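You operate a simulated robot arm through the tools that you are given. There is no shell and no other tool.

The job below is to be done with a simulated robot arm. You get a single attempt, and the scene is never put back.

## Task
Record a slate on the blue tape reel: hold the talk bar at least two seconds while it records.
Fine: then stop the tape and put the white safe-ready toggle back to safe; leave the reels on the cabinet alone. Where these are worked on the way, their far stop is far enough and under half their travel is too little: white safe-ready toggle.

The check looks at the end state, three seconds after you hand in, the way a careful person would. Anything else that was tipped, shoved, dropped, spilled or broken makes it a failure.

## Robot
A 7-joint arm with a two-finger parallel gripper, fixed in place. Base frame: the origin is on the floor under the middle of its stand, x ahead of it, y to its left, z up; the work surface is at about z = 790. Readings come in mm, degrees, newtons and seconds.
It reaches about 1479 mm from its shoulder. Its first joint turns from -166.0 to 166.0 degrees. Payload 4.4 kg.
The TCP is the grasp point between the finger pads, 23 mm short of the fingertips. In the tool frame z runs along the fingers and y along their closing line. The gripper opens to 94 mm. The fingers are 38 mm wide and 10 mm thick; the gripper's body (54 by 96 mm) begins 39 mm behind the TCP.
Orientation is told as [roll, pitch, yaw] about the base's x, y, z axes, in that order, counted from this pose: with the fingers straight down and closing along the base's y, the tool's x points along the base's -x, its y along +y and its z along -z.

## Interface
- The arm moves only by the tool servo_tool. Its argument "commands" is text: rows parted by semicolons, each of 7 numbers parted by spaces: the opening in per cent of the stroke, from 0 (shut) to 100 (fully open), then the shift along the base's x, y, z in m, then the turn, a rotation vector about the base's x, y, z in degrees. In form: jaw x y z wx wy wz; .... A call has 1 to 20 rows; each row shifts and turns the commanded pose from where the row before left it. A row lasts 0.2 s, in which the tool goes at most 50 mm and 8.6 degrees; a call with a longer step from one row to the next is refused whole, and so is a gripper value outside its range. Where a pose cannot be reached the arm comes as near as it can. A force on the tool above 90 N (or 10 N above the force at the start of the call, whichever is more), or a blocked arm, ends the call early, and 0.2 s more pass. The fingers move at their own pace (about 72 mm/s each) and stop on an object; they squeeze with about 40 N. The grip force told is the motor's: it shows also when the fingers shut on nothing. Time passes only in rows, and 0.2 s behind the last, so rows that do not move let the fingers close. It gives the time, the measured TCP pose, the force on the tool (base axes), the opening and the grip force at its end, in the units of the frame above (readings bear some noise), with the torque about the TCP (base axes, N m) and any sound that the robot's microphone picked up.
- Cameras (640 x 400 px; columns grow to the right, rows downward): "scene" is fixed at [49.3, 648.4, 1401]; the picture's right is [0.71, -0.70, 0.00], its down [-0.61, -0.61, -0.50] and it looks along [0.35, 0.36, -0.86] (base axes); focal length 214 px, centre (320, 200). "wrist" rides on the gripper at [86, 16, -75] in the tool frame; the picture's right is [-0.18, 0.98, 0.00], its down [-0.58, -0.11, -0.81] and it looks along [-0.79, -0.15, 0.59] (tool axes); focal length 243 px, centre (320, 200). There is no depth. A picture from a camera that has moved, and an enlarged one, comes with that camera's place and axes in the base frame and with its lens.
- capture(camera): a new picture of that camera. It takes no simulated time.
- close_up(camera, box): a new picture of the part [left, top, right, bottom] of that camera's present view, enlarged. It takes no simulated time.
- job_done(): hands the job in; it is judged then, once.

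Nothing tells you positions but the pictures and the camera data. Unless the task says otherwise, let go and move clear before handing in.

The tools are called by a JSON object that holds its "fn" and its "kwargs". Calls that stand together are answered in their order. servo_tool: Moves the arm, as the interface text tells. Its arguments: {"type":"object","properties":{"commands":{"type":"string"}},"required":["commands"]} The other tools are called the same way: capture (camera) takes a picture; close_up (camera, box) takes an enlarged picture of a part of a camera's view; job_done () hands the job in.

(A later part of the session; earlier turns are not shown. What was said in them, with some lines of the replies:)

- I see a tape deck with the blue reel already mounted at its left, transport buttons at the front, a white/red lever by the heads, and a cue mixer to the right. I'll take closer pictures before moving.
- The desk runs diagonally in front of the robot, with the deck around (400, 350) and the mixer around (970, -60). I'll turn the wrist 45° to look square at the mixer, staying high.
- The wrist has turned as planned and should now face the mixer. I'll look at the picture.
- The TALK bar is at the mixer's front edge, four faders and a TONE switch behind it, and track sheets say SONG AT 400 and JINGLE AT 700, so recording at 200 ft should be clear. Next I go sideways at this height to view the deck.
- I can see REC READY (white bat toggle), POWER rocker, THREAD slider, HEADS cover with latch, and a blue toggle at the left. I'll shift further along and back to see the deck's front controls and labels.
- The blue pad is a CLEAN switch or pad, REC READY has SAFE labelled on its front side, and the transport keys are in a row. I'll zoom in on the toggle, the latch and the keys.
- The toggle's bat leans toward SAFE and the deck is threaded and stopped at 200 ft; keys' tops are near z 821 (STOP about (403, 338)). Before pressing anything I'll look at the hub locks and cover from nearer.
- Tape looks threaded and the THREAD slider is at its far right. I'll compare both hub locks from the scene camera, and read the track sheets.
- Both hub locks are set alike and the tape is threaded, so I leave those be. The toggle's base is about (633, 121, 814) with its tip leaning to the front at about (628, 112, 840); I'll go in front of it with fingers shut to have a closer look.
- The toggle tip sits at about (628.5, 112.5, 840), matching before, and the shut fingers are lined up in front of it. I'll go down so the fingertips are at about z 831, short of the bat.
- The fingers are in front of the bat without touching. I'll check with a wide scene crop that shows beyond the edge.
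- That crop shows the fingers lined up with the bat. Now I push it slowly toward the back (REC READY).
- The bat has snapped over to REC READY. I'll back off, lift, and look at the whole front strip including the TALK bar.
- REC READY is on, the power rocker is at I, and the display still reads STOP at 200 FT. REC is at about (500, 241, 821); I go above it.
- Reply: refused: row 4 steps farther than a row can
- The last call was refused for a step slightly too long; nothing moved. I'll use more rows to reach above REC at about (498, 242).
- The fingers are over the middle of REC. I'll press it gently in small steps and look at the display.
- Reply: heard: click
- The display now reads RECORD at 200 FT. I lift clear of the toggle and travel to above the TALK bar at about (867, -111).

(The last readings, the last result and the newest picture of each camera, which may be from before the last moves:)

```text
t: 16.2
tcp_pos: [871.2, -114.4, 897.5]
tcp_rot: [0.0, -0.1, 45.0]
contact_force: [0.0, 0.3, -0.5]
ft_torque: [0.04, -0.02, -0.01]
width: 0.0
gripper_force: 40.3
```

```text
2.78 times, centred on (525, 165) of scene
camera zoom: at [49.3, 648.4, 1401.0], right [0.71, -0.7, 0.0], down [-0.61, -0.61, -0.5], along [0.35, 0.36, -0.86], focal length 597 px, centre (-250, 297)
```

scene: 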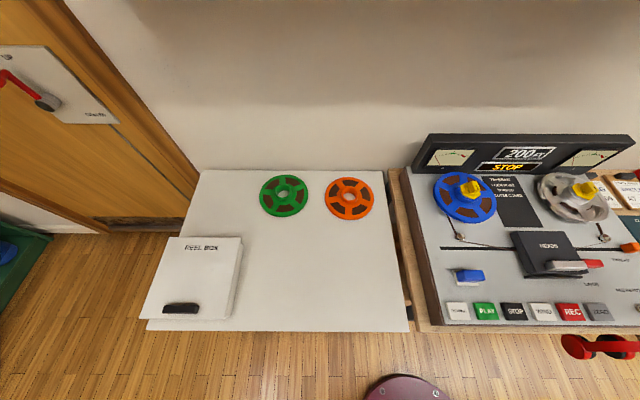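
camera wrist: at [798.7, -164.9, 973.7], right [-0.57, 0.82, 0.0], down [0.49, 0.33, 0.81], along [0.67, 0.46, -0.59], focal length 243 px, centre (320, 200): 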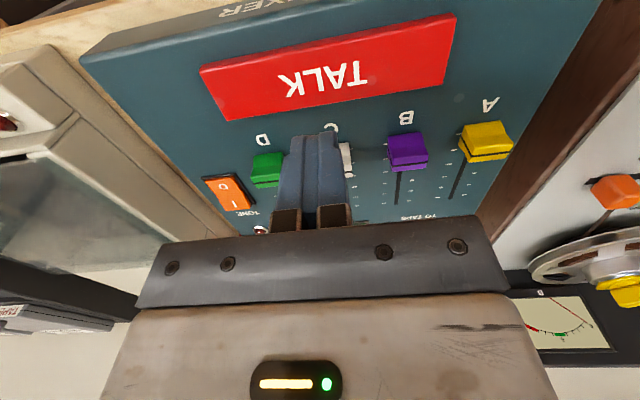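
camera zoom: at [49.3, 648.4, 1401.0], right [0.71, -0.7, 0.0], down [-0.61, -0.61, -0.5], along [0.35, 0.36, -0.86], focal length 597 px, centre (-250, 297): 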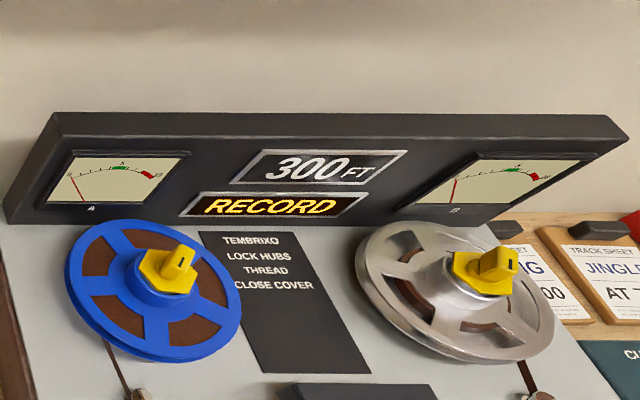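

The counter is running quickly (already 300 FT) and the song begins at 400, so there isn't enough blank tape left for the slate. I'll go straight to STOP at about (402, 338) and redo it from further back.

{"fn": "servo_tool", "kwargs": {"commands": "0 -0.0358 0.0347 0 0 0 0;0 -0.0358 0.0347 0 0 0 0;0 -0.0358 0.0347 0 0 0 0;0 -0.0358 0.0347 0 0 0 0;0 -0.0358 0.0347 0 0 0 0;0 -0.0358 0.0347 0 0 0 0;0 -0.0358 0.0347 0 0 0 0;0 -0.0358 0.0347 0 0 0 0;0 -0.0358 0.0347 0 0 0 0;0 -0.0358 0.0347 0 0 0 0;0 -0.033 0.032 -0.018 0 0 0;0 -0.033 0.032 -0.018 0 0 0;0 -0.033 0.032 -0.018 0 0 0;0 -0.0036 0.0035 -0.007 0 0 0"}}

{"fn": "close_up", "kwargs": {"camera": "scene", "box": [410, 120, 640, 330]}}

{"fn": "close_up", "kwargs": {"camera": "scene", "box": [410, 120, 640, 210]}}

```text
t: 19.2
tcp_pos: [406.5, 333.1, 836.6]
tcp_rot: [0.0, -0.1, 45.0]
contact_force: [1.2, -2.3, 6.6]
ft_torque: [-0.09, 0.0, -0.02]
width: 0.0
gripper_force: 39.8
heard: click
```

```text
1.90 times, centred on (525, 225) of scene
camera zoom: at [49.3, 648.4, 1401.0], right [0.71, -0.7, 0.0], down [-0.61, -0.61, -0.5], along [0.35, 0.36, -0.86], focal length 408 px, centre (-70, 152)
```

zoom: 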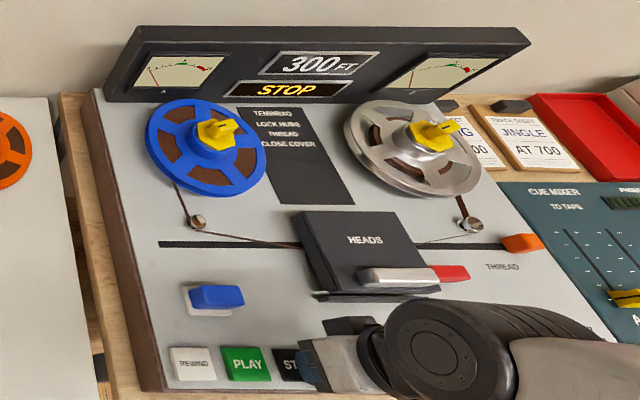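

```text
2.78 times, centred on (525, 165) of scene
camera zoom: at [49.3, 648.4, 1401.0], right [0.71, -0.7, 0.0], down [-0.61, -0.61, -0.5], along [0.35, 0.36, -0.86], focal length 597 px, centre (-250, 297)
```

zoom: 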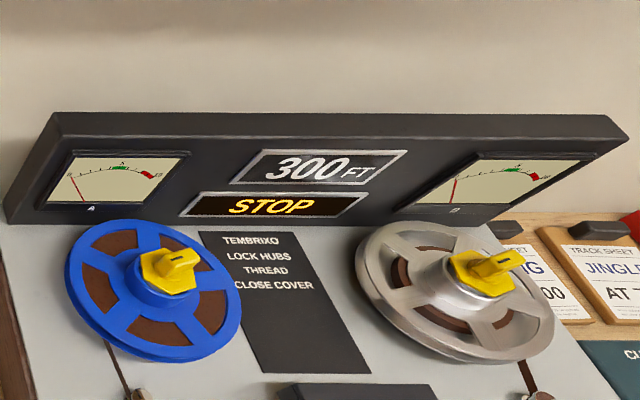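

Stopped, with the counter still at 300 FT, so the tape runs at roughly 20 ft/s and the song at 400 wasn't reached. Now I press REWIND at about (307, 433) to go back towards the start.

{"fn": "servo_tool", "kwargs": {"commands": "0 0 0 0.022 0 0 0;0 -0.033 0.0332 0 0 0 0;0 -0.033 0.0332 0 0 0 0;0 -0.033 0.0332 0 0 0 0;0 0 0 -0.016 0 0 0;0 0 0 -0.006 0 0 0"}}

{"fn": "close_up", "kwargs": {"camera": "scene", "box": [410, 120, 640, 330]}}

```text
t: 20.6
tcp_pos: [308.5, 435.0, 841.5]
tcp_rot: [0.0, -0.1, 45.0]
contact_force: [-0.3, 1.4, 1.0]
ft_torque: [0.05, 0.03, -0.01]
width: 0.1
gripper_force: 39.8
```

```text
1.90 times, centred on (525, 225) of scene
camera zoom: at [49.3, 648.4, 1401.0], right [0.71, -0.7, 0.0], down [-0.61, -0.61, -0.5], along [0.35, 0.36, -0.86], focal length 408 px, centre (-70, 152)
```

zoom: 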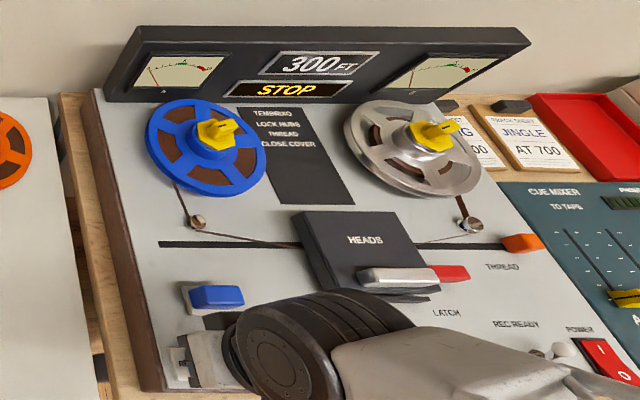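

No click yet, so I press a little deeper.

{"fn": "servo_tool", "kwargs": {"commands": "0 0 0 -0.003 0 0 0"}}

{"fn": "close_up", "kwargs": {"camera": "scene", "box": [410, 120, 640, 210]}}

```text
t: 21.0
tcp_pos: [310.2, 435.0, 837.4]
tcp_rot: [0.0, -0.1, 45.0]
contact_force: [2.4, -1.7, 8.9]
ft_torque: [-0.07, -0.11, 0.0]
width: 0.0
gripper_force: 39.7
heard: click
```

```text
2.78 times, centred on (525, 165) of scene
camera zoom: at [49.3, 648.4, 1401.0], right [0.71, -0.7, 0.0], down [-0.61, -0.61, -0.5], along [0.35, 0.36, -0.86], focal length 597 px, centre (-250, 297)
```

zoom: 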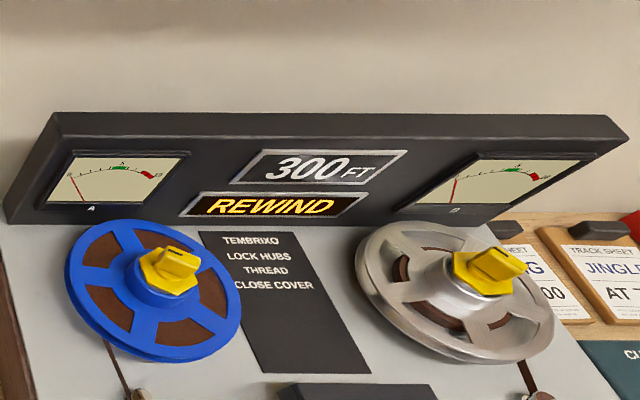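

Rewinding. I go back to just above STOP and check the counter.

{"fn": "servo_tool", "kwargs": {"commands": "0 0 0 0.022 0 0 0;0 0.0322 -0.0322 0 0 0 0;0 0.0322 -0.0322 0 0 0 0;0 0.0322 -0.0322 -0.01 0 0 0"}}

{"fn": "close_up", "kwargs": {"camera": "scene", "box": [410, 120, 640, 210]}}

```text
t: 22.0
tcp_pos: [404.5, 338.0, 846.7]
tcp_rot: [-0.1, 0.1, 45.0]
contact_force: [1.0, 0.0, 0.2]
ft_torque: [0.0, -0.01, 0.0]
width: 0.0
gripper_force: 40.1
```

```text
2.78 times, centred on (525, 165) of scene
camera zoom: at [49.3, 648.4, 1401.0], right [0.71, -0.7, 0.0], down [-0.61, -0.61, -0.5], along [0.35, 0.36, -0.86], focal length 597 px, centre (-250, 297)
```

zoom: 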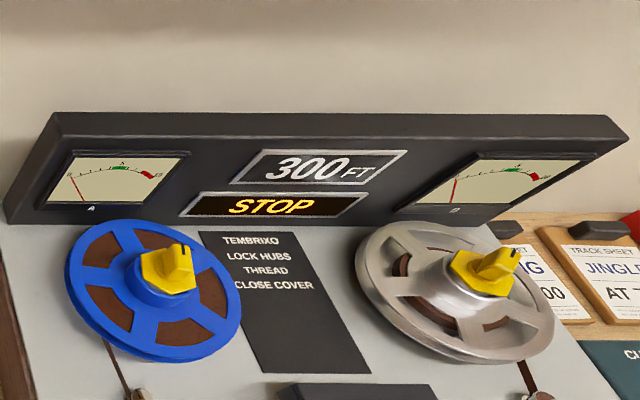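

REWIND only runs while held: on release it went to STOP at 300 FT. I'll go back and hold REWIND, watching the counter.

{"fn": "servo_tool", "kwargs": {"commands": "0 0 0 0.01 0 0 0;0 -0.0322 0.0322 0 0 0 0;0 -0.0322 0.0322 0 0 0 0;0 -0.0322 0.0322 0 0 0 0;0 0 0 -0.014 0 0 0;0 0 0 -0.008 0 0 0;0 0 0 0 0 0 0;0 0 0 0 0 0 0"}}

{"fn": "close_up", "kwargs": {"camera": "scene", "box": [410, 120, 640, 210]}}

```text
t: 23.8
tcp_pos: [306.6, 433.7, 834.8]
tcp_rot: [0.1, -0.1, 44.9]
contact_force: [-2.2, 5.8, 15.1]
ft_torque: [0.14, 0.06, 0.02]
width: 0.2
gripper_force: 39.9
heard: click
```

```text
2.78 times, centred on (525, 165) of scene
camera zoom: at [49.3, 648.4, 1401.0], right [0.71, -0.7, 0.0], down [-0.61, -0.61, -0.5], along [0.35, 0.36, -0.86], focal length 597 px, centre (-250, 297)
```

zoom: 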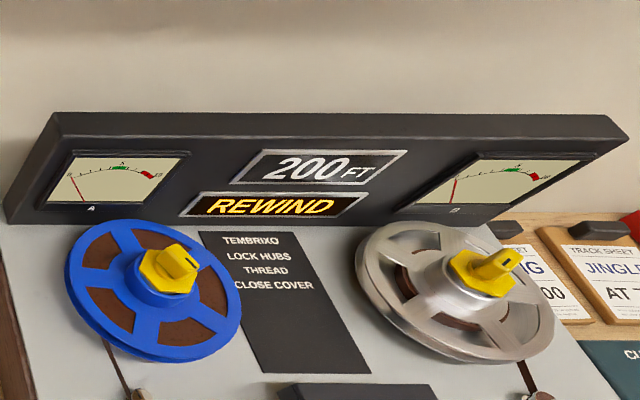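

Counter at 200 and still rewinding. I keep holding in short calls.

{"fn": "servo_tool", "kwargs": {"commands": "0 0 0 0 0 0 0"}}

{"fn": "close_up", "kwargs": {"camera": "scene", "box": [410, 120, 640, 210]}}

```text
t: 24.2
tcp_pos: [306.7, 434.9, 834.5]
tcp_rot: [0.0, -0.1, 45.0]
contact_force: [1.9, 5.6, 15.4]
ft_torque: [0.11, -0.07, 0.01]
width: 0.0
gripper_force: 39.9
```

```text
2.78 times, centred on (525, 165) of scene
camera zoom: at [49.3, 648.4, 1401.0], right [0.71, -0.7, 0.0], down [-0.61, -0.61, -0.5], along [0.35, 0.36, -0.86], focal length 597 px, centre (-250, 297)
```

zoom: 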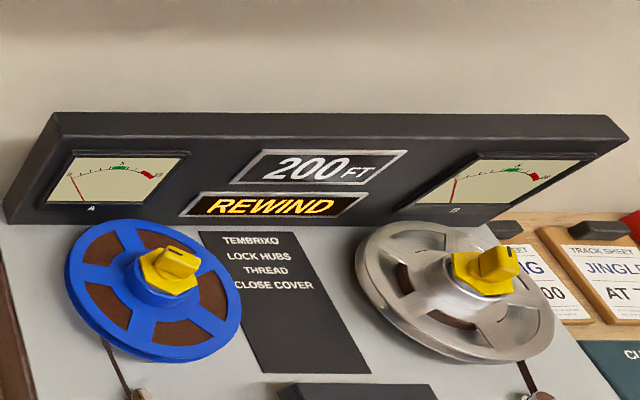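

Still 200 FT; I keep holding.

{"fn": "servo_tool", "kwargs": {"commands": "0 0 0 0 0 0 0;0 0 0 0 0 0 0"}}

{"fn": "close_up", "kwargs": {"camera": "scene", "box": [410, 120, 640, 210]}}

```text
t: 24.8
tcp_pos: [307.2, 434.3, 834.2]
tcp_rot: [0.0, 0.0, 44.9]
contact_force: [2.5, 5.3, 16.6]
ft_torque: [0.09, -0.09, -0.01]
width: 0.0
gripper_force: 39.9
```

```text
2.78 times, centred on (525, 165) of scene
camera zoom: at [49.3, 648.4, 1401.0], right [0.71, -0.7, 0.0], down [-0.61, -0.61, -0.5], along [0.35, 0.36, -0.86], focal length 597 px, centre (-250, 297)
```

zoom: 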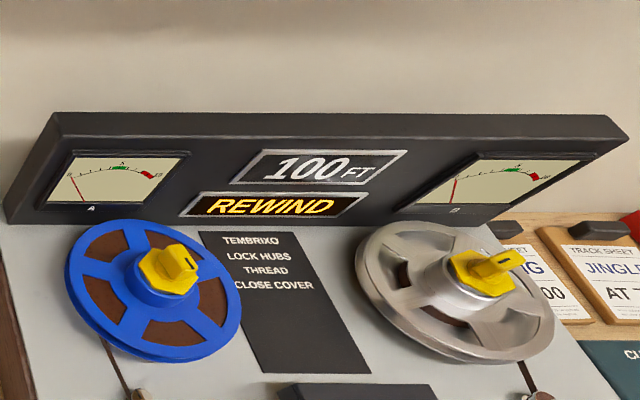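

The counter reads 100 FT, which leaves plenty of blank tape before 400. I release REWIND and check.

{"fn": "servo_tool", "kwargs": {"commands": "0 0 0 0.03 0 0 0;0 0 0 0.02 0 0 0"}}

{"fn": "close_up", "kwargs": {"camera": "scene", "box": [410, 120, 640, 210]}}

{"fn": "close_up", "kwargs": {"camera": "scene", "box": [638, 188, 640, 400]}}

```text
t: 25.4
tcp_pos: [308.8, 434.7, 883.9]
tcp_rot: [0.0, 0.1, 45.0]
contact_force: [0.8, -0.3, 0.8]
ft_torque: [0.0, -0.04, -0.02]
width: 0.2
gripper_force: 40.0
```

```text
2.78 times, centred on (525, 165) of scene
camera zoom: at [49.3, 648.4, 1401.0], right [0.71, -0.7, 0.0], down [-0.61, -0.61, -0.5], along [0.35, 0.36, -0.86], focal length 597 px, centre (-250, 297)
```

zoom: 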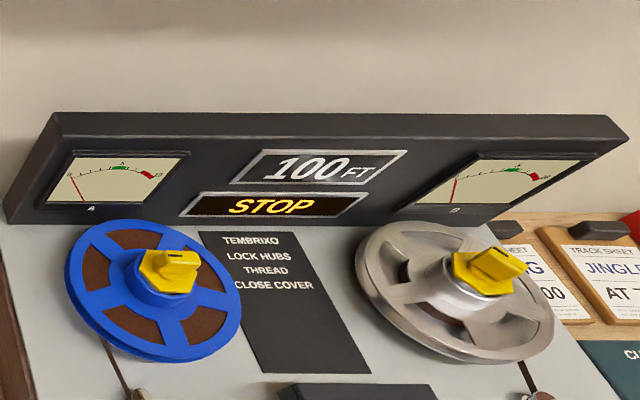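

```text
1.89 times, centred on (639, 294) of scene
camera zoom: at [49.3, 648.4, 1401.0], right [0.71, -0.7, 0.0], down [-0.61, -0.61, -0.5], along [0.35, 0.36, -0.86], focal length 405 px, centre (-282, 23)
```

zoom: 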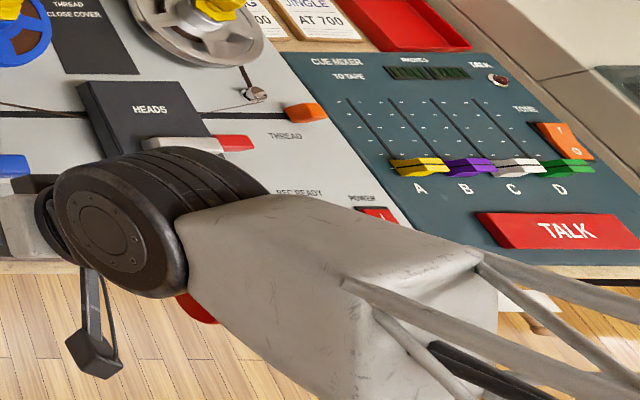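

Stopped at 100 FT with blank tape up to 400. I move to hover just above REC, then run the whole record/talk/stop cycle without delay.

{"fn": "servo_tool", "kwargs": {"commands": "0 0.0318 -0.0323 0 0 0 0;0 0.0318 -0.0323 0 0 0 0;0 0.0318 -0.0323 0 0 0 0;0 0.0318 -0.0323 -0.006 0 0 0;0 0.0318 -0.0323 -0.009 0 0 0;0 0.0318 -0.0323 -0.009 0 0 0"}}

{"fn": "close_up", "kwargs": {"camera": "scene", "box": [500, 240, 640, 330]}}

{"fn": "close_up", "kwargs": {"camera": "scene", "box": [410, 120, 640, 210]}}

{"fn": "capture", "kwargs": {"camera": "wrist"}}

```text
t: 26.8
tcp_pos: [497.6, 240.2, 861.4]
tcp_rot: [0.0, 0.1, 44.9]
contact_force: [0.0, -0.9, -0.2]
ft_torque: [0.02, -0.02, -0.02]
width: 0.0
gripper_force: 39.7
```

```text
4.44 times, centred on (570, 285) of scene
camera zoom: at [49.3, 648.4, 1401.0], right [0.71, -0.7, 0.0], down [-0.61, -0.61, -0.5], along [0.35, 0.36, -0.86], focal length 953 px, centre (-791, -178)
```

zoom: 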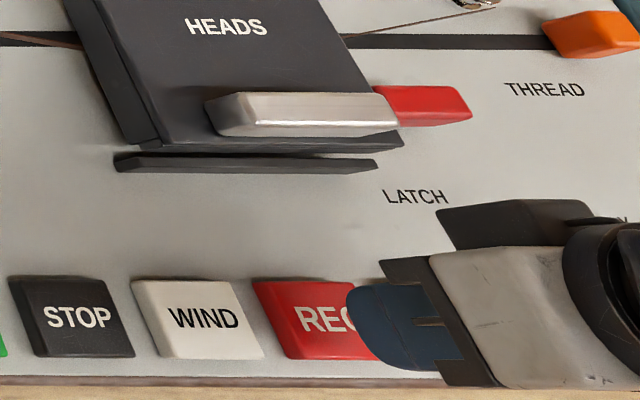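

```text
2.78 times, centred on (525, 165) of scene
camera zoom: at [49.3, 648.4, 1401.0], right [0.71, -0.7, 0.0], down [-0.61, -0.61, -0.5], along [0.35, 0.36, -0.86], focal length 597 px, centre (-250, 297)
```

zoom: 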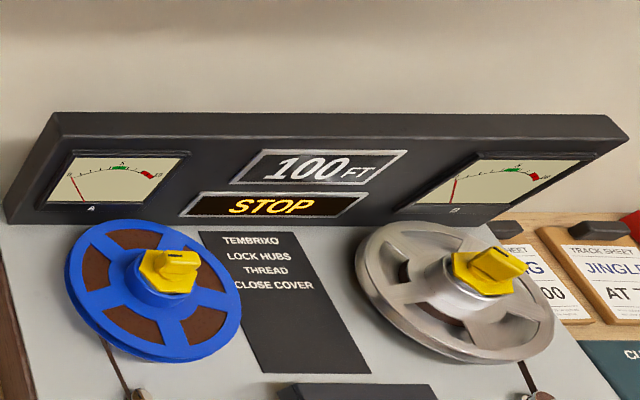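

```text
taken
camera wrist: at [425.6, 190.2, 937.6], right [-0.57, 0.82, 0.0], down [0.49, 0.33, 0.81], along [0.67, 0.46, -0.59], focal length 243 px, centre (320, 200)
```

wrist: 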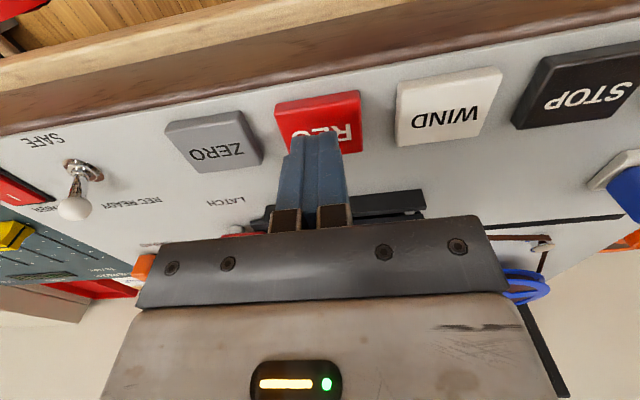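

Fingers are centred over REC, deck stopped at 100 FT. I run: press REC, lift over the toggle, go to TALK and press it.

{"fn": "servo_tool", "kwargs": {"commands": "0 0 0 -0.018 0 0 0;0 0 0 -0.008 0 0 0;0 0 0 0 0 0 0;0 0 0 0.048 0 0 0;0 0.0317 -0.0302 0.012 0 0 0;0 0.0317 -0.0302 0 0 0 0;0 0.0317 -0.0302 0 0 0 0;0 0.0317 -0.0302 0 0 0 0;0 0.0317 -0.0302 0 0 0 0;0 0.0317 -0.0302 0 0 0 0;0 0.0317 -0.0302 0 0 0 0;0 0.0317 -0.0302 -0.014 0 0 0;0 0.0317 -0.0302 -0.014 0 0 0;0 0.0317 -0.0302 -0.014 0 0 0;0 0.0317 -0.0302 -0.014 0 0 0;0 0 0 -0.011 0 0 0;0 0 0 -0.006 0 0 0;0 0 0 -0.004 0 0 0;0 0 0 -0.003 0 0 0"}}

{"fn": "close_up", "kwargs": {"camera": "scene", "box": [638, 188, 640, 400]}}

{"fn": "close_up", "kwargs": {"camera": "scene", "box": [410, 120, 640, 210]}}

{"fn": "capture", "kwargs": {"camera": "wrist"}}

```text
t: 30.8
tcp_pos: [847.6, -90.9, 818.2]
tcp_rot: [-0.1, -0.1, 44.9]
contact_force: [-3.4, -3.6, 11.9]
ft_torque: [-0.08, 0.08, 0.0]
width: 0.1
gripper_force: 39.5
heard: click, click
```

```text
1.89 times, centred on (639, 294) of scene
camera zoom: at [49.3, 648.4, 1401.0], right [0.71, -0.7, 0.0], down [-0.61, -0.61, -0.5], along [0.35, 0.36, -0.86], focal length 405 px, centre (-282, 23)
```

zoom: 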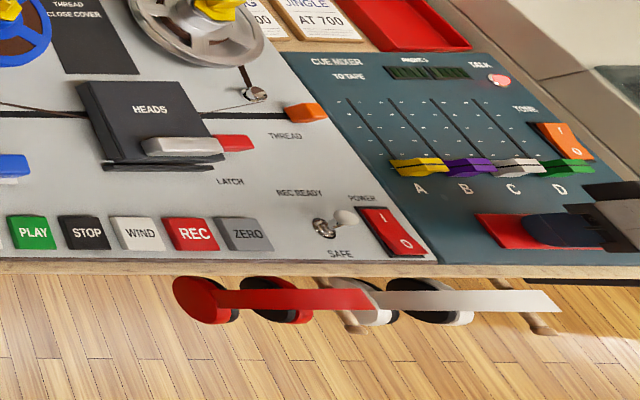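

```text
2.78 times, centred on (525, 165) of scene
camera zoom: at [49.3, 648.4, 1401.0], right [0.71, -0.7, 0.0], down [-0.61, -0.61, -0.5], along [0.35, 0.36, -0.86], focal length 597 px, centre (-250, 297)
```

zoom: 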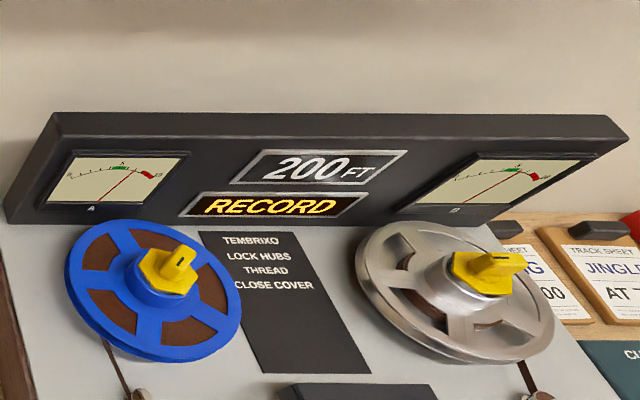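

```text
taken
camera wrist: at [774.7, -141.2, 892.8], right [-0.57, 0.82, 0.0], down [0.49, 0.33, 0.81], along [0.67, 0.46, -0.59], focal length 243 px, centre (320, 200)
```

wrist: 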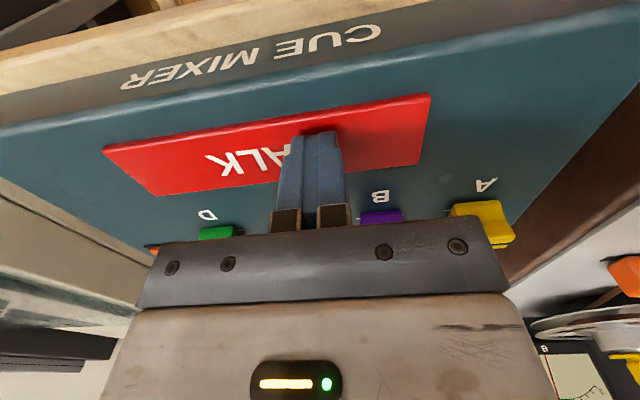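

TALK lamp is lit, both meters are up and the display reads RECORD at 200 FT. I hold for 2.4 s more, then lift and head back towards STOP.

{"fn": "servo_tool", "kwargs": {"commands": "0 0 0 0 0 0 0;0 0 0 0 0 0 0;0 0 0 0 0 0 0;0 0 0 0 0 0 0;0 0 0 0 0 0 0;0 0 0 0 0 0 0;0 0 0 0 0 0 0;0 0 0 0 0 0 0;0 0 0 0 0 0 0;0 0 0 0 0 0 0;0 0 0 0 0 0 0;0 0 0 0 0 0 0;0 0 0 0.048 0 0 0;0 -0.0341 0.0331 0.014 0 0 0;0 -0.0341 0.0331 0.014 0 0 0;0 -0.0341 0.0331 0 0 0 0;0 -0.0341 0.0331 0 0 0 0;0 -0.0341 0.0331 0 0 0 0;0 -0.0341 0.0331 0 0 0 0;0 -0.0341 0.0331 0 0 0 0"}}

{"fn": "servo_tool", "kwargs": {"commands": "0 -0.0341 0.0331 0 0 0 0;0 -0.0341 0.0331 0 0 0 0;0 -0.0341 0.0331 -0.0115 0 0 0;0 -0.0341 0.0331 -0.0115 0 0 0;0 -0.0341 0.0331 -0.0115 0 0 0;0 -0.0341 0.0331 -0.0115 0 0 0;0 0 0 -0.01 0 0 0"}}

{"fn": "close_up", "kwargs": {"camera": "scene", "box": [410, 120, 640, 330]}}

{"fn": "close_up", "kwargs": {"camera": "scene", "box": [410, 120, 640, 210]}}

```text
t: 35.0
tcp_pos: [609.2, 140.0, 890.0]
tcp_rot: [0.0, 0.0, 45.1]
contact_force: [0.0, -0.5, 0.2]
ft_torque: [-0.04, -0.03, -0.01]
width: 0.1
gripper_force: 40.1
```

```text
t: 36.6
tcp_pos: [405.8, 336.9, 835.0]
tcp_rot: [0.0, -0.1, 45.0]
contact_force: [6.1, -1.2, 15.3]
ft_torque: [0.01, -0.13, -0.01]
width: 0.0
gripper_force: 39.8
heard: click
```

```text
1.90 times, centred on (525, 225) of scene
camera zoom: at [49.3, 648.4, 1401.0], right [0.71, -0.7, 0.0], down [-0.61, -0.61, -0.5], along [0.35, 0.36, -0.86], focal length 408 px, centre (-70, 152)
```

zoom: 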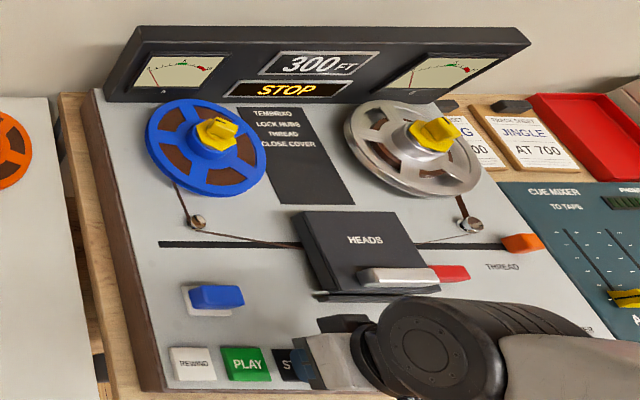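

```text
2.78 times, centred on (525, 165) of scene
camera zoom: at [49.3, 648.4, 1401.0], right [0.71, -0.7, 0.0], down [-0.61, -0.61, -0.5], along [0.35, 0.36, -0.86], focal length 597 px, centre (-250, 297)
```

zoom: 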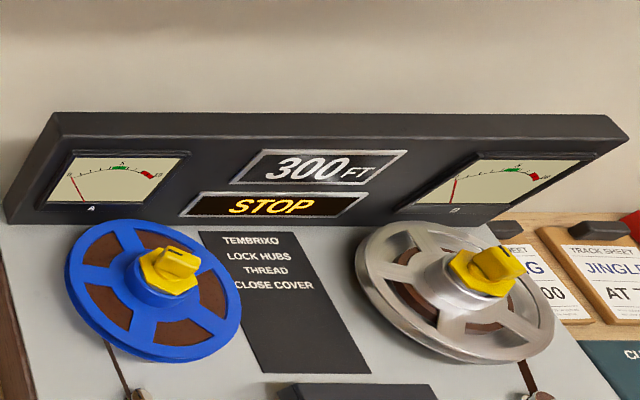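

Recording is stopped at 300 FT after the talk hold. Now I lift and go behind the toggle bat, at about (669, 154), to push it back to SAFE.

{"fn": "servo_tool", "kwargs": {"commands": "0 0 0 0.045 0 0 0;0 0 0 0.045 0 0 0;0 0.0379 -0.0262 0.01 0 0 0;0 0.0379 -0.0262 0 0 0 0;0 0.0379 -0.0262 0 0 0 0;0 0.0379 -0.0262 0 0 0 0;0 0.0379 -0.0262 0 0 0 0;0 0.0379 -0.0262 0 0 0 0;0 0.0379 -0.0262 0 0 0 0;0 0 0 -0.03 0 0 0"}}

{"fn": "close_up", "kwargs": {"camera": "scene", "box": [638, 240, 640, 370]}}

{"fn": "capture", "kwargs": {"camera": "wrist"}}

```text
t: 38.8
tcp_pos: [669.8, 155.6, 904.7]
tcp_rot: [0.0, 0.0, 45.0]
contact_force: [0.7, 0.7, 1.3]
ft_torque: [0.0, 0.0, 0.03]
width: 0.0
gripper_force: 39.7
```

```text
3.08 times, centred on (639, 305) of scene
camera zoom: at [49.3, 648.4, 1401.0], right [0.71, -0.7, 0.0], down [-0.61, -0.61, -0.5], along [0.35, 0.36, -0.86], focal length 660 px, centre (-662, -123)
```

zoom: 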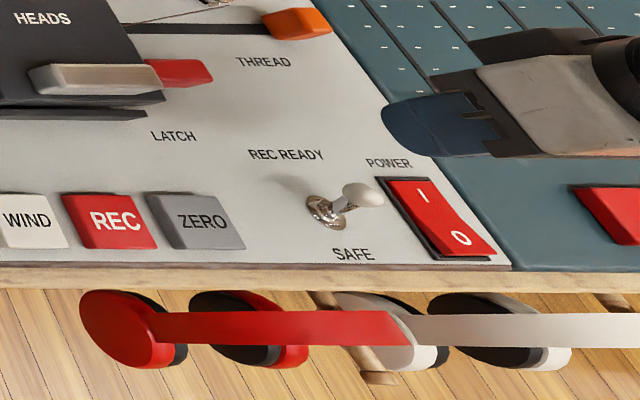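

```text
taken
camera wrist: at [597.9, 105.2, 980.9], right [-0.57, 0.82, 0.0], down [0.49, 0.33, 0.81], along [0.67, 0.46, -0.59], focal length 243 px, centre (320, 200)
```

wrist: 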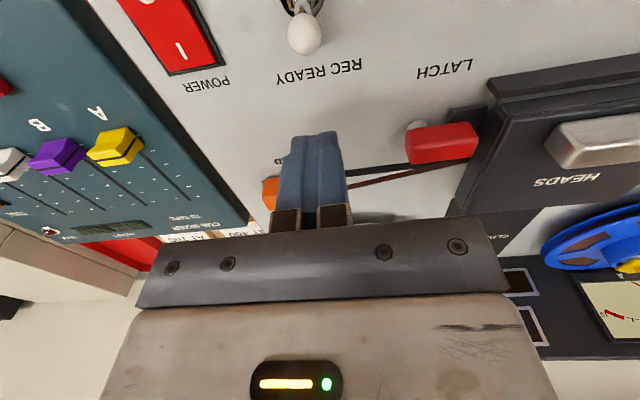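

The fingers are straight behind the bat, in line with it. I go down, then pull it slowly toward SAFE.

{"fn": "servo_tool", "kwargs": {"commands": "0 0 0 -0.03 0 0 0;0 0 0 -0.02 0 0 0;0 -0.005 -0.005 0 0 0 0;0 -0.0042 -0.0042 0 0 0 0;0 -0.0042 -0.0042 0 0 0 0;0 -0.0035 -0.0035 0 0 0 0;0 -0.0035 -0.0035 0 0 0 0;0 -0.0028 -0.0028 0 0 0 0"}}

{"fn": "close_up", "kwargs": {"camera": "scene", "box": [638, 260, 640, 350]}}

{"fn": "capture", "kwargs": {"camera": "wrist"}}

```text
t: 40.6
tcp_pos: [648.4, 132.1, 855.3]
tcp_rot: [0.0, -0.2, 45.1]
contact_force: [29.1, 30.1, -13.4]
ft_torque: [0.53, -0.81, 0.03]
width: 0.1
gripper_force: 40.0
```

```text
4.44 times, centred on (639, 305) of scene
camera zoom: at [49.3, 648.4, 1401.0], right [0.71, -0.7, 0.0], down [-0.61, -0.61, -0.5], along [0.35, 0.36, -0.86], focal length 953 px, centre (-1098, -267)
```

zoom: 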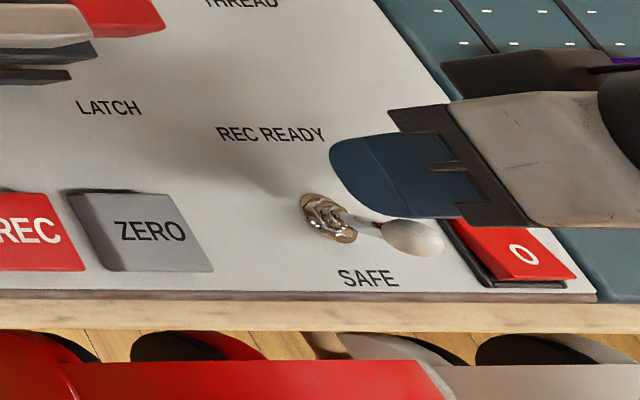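

```text
taken
camera wrist: at [575.2, 82.6, 930.7], right [-0.57, 0.82, 0.0], down [0.49, 0.33, 0.81], along [0.67, 0.46, -0.59], focal length 243 px, centre (320, 200)
```

wrist: 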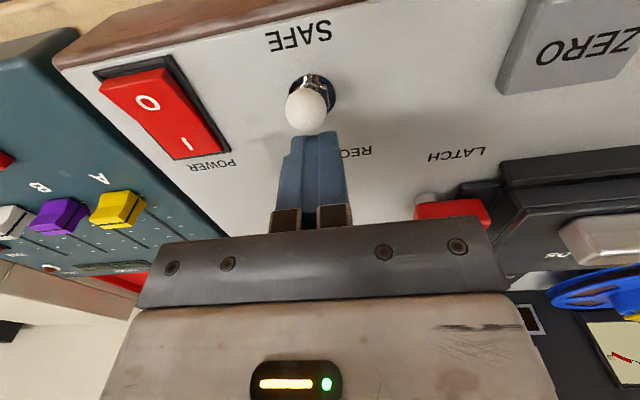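

The bat has gone over to SAFE and is against its stop (about 42 N push). I back away at once and lift.

{"fn": "servo_tool", "kwargs": {"commands": "0 0.01 0.01 0 0 0 0;0 0.01 0.01 0.01 0 0 0;0 0 0 0.045 0 0 0;0 0 0 0.045 0 0 0;0 0 0 0.045 0 0 0"}}

{"fn": "close_up", "kwargs": {"camera": "scene", "box": [638, 260, 640, 350]}}

{"fn": "close_up", "kwargs": {"camera": "scene", "box": [410, 120, 640, 210]}}

{"fn": "capture", "kwargs": {"camera": "wrist"}}

{"fn": "close_up", "kwargs": {"camera": "scene", "box": [638, 188, 640, 400]}}

```text
t: 41.8
tcp_pos: [665.1, 151.4, 998.8]
tcp_rot: [0.0, 0.1, 45.0]
contact_force: [0.2, 0.4, -1.0]
ft_torque: [0.04, 0.0, 0.01]
width: 0.0
gripper_force: 40.0
```

```text
4.44 times, centred on (639, 305) of scene
camera zoom: at [49.3, 648.4, 1401.0], right [0.71, -0.7, 0.0], down [-0.61, -0.61, -0.5], along [0.35, 0.36, -0.86], focal length 953 px, centre (-1098, -267)
```

zoom: 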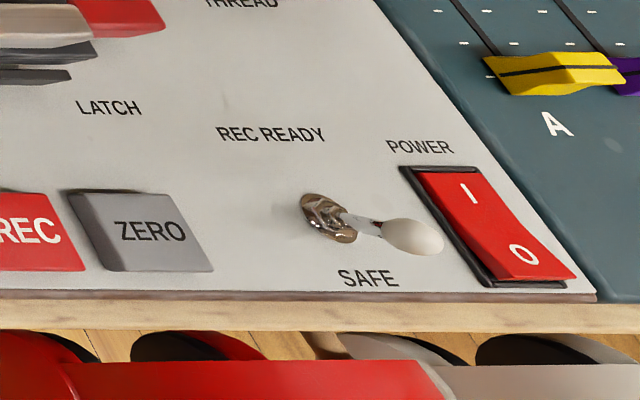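

```text
2.78 times, centred on (525, 165) of scene
camera zoom: at [49.3, 648.4, 1401.0], right [0.71, -0.7, 0.0], down [-0.61, -0.61, -0.5], along [0.35, 0.36, -0.86], focal length 597 px, centre (-250, 297)
```

zoom: 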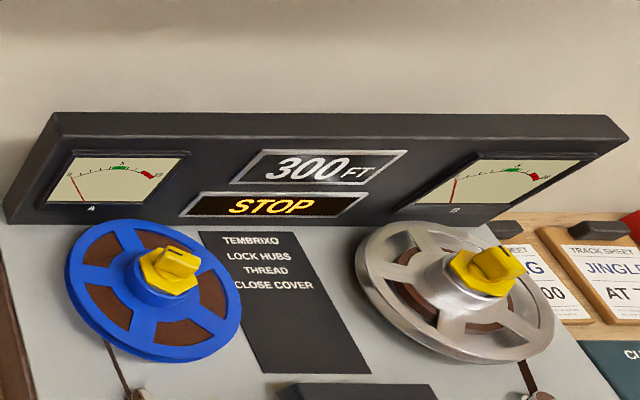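

```text
taken
camera wrist: at [592.1, 101.0, 1074.0], right [-0.57, 0.82, 0.0], down [0.49, 0.33, 0.81], along [0.66, 0.46, -0.59], focal length 243 px, centre (320, 200)
```

wrist: 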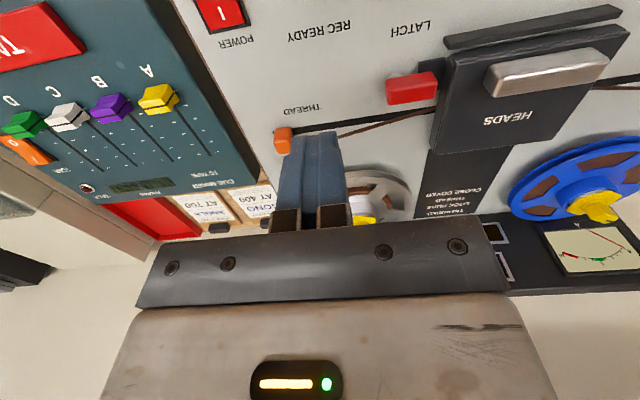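

```text
1.89 times, centred on (639, 294) of scene
camera zoom: at [49.3, 648.4, 1401.0], right [0.71, -0.7, 0.0], down [-0.61, -0.61, -0.5], along [0.35, 0.36, -0.86], focal length 405 px, centre (-282, 23)
```

zoom: 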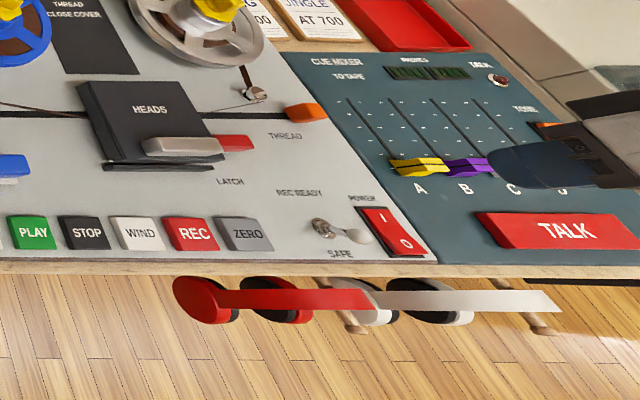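

The toggle is back where it began at SAFE, the display reads STOP, the TALK bar is released and the reels on the cabinet are untouched. I lift well clear and then hand in.

{"fn": "servo_tool", "kwargs": {"commands": "0 -0.01 -0.01 0.04 0 0 0;0 -0.01 -0.01 0.04 0 0 0;0 -0.01 -0.01 0.04 0 0 0;0 0 0 0.03 0 0 0"}}

{"fn": "capture", "kwargs": {"camera": "scene"}}

```text
t: 42.8
tcp_pos: [638.3, 123.5, 1147.7]
tcp_rot: [-0.1, 0.1, 45.0]
contact_force: [0.4, 0.2, -0.2]
ft_torque: [0.01, -0.01, 0.02]
width: 0.0
gripper_force: 39.9
```

```text
taken
```

scene: 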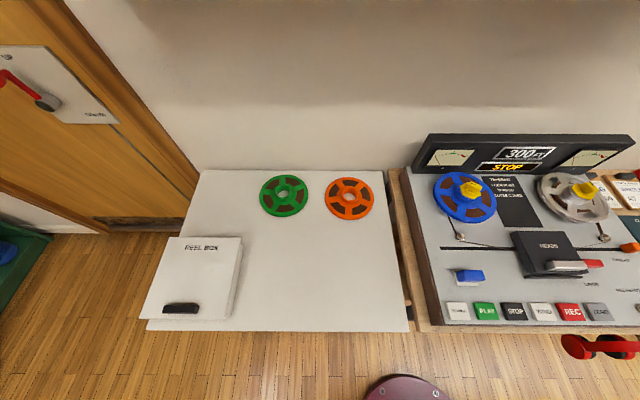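

The arm is clear, the deck shows STOP at 300 FT, the toggle is at SAFE and everything else stands as it was. I hand the job in.

{"fn": "job_done", "kwargs": {}}

```text
The job is handed in.
```

The slate is on the blue reel. I held the TALK bar for about 2.4 seconds while the deck showed RECORD, with the TALK lamp lit and both meters up.

- **End state:** the tape is stopped with the counter at 300 FT, and the white toggle is back at SAFE, at its stop. The TALK bar is released, and the reels on the cabinet were not touched.
- **First pass:** I started a recording at 200 FT but stopped it before pressing TALK. The tape was running faster than I expected, and the track sheet lists the song at 400. I rewound to about 100 FT and recorded the slate from there.
- **Tape used:** the first pass left a recorded stretch with no talk from 200 FT to about 300 FT. The slate pass ran from about 100 FT to about 300 FT, over that same stretch. The counter moves in 100 ft steps and never showed 400, so the song should be intact.
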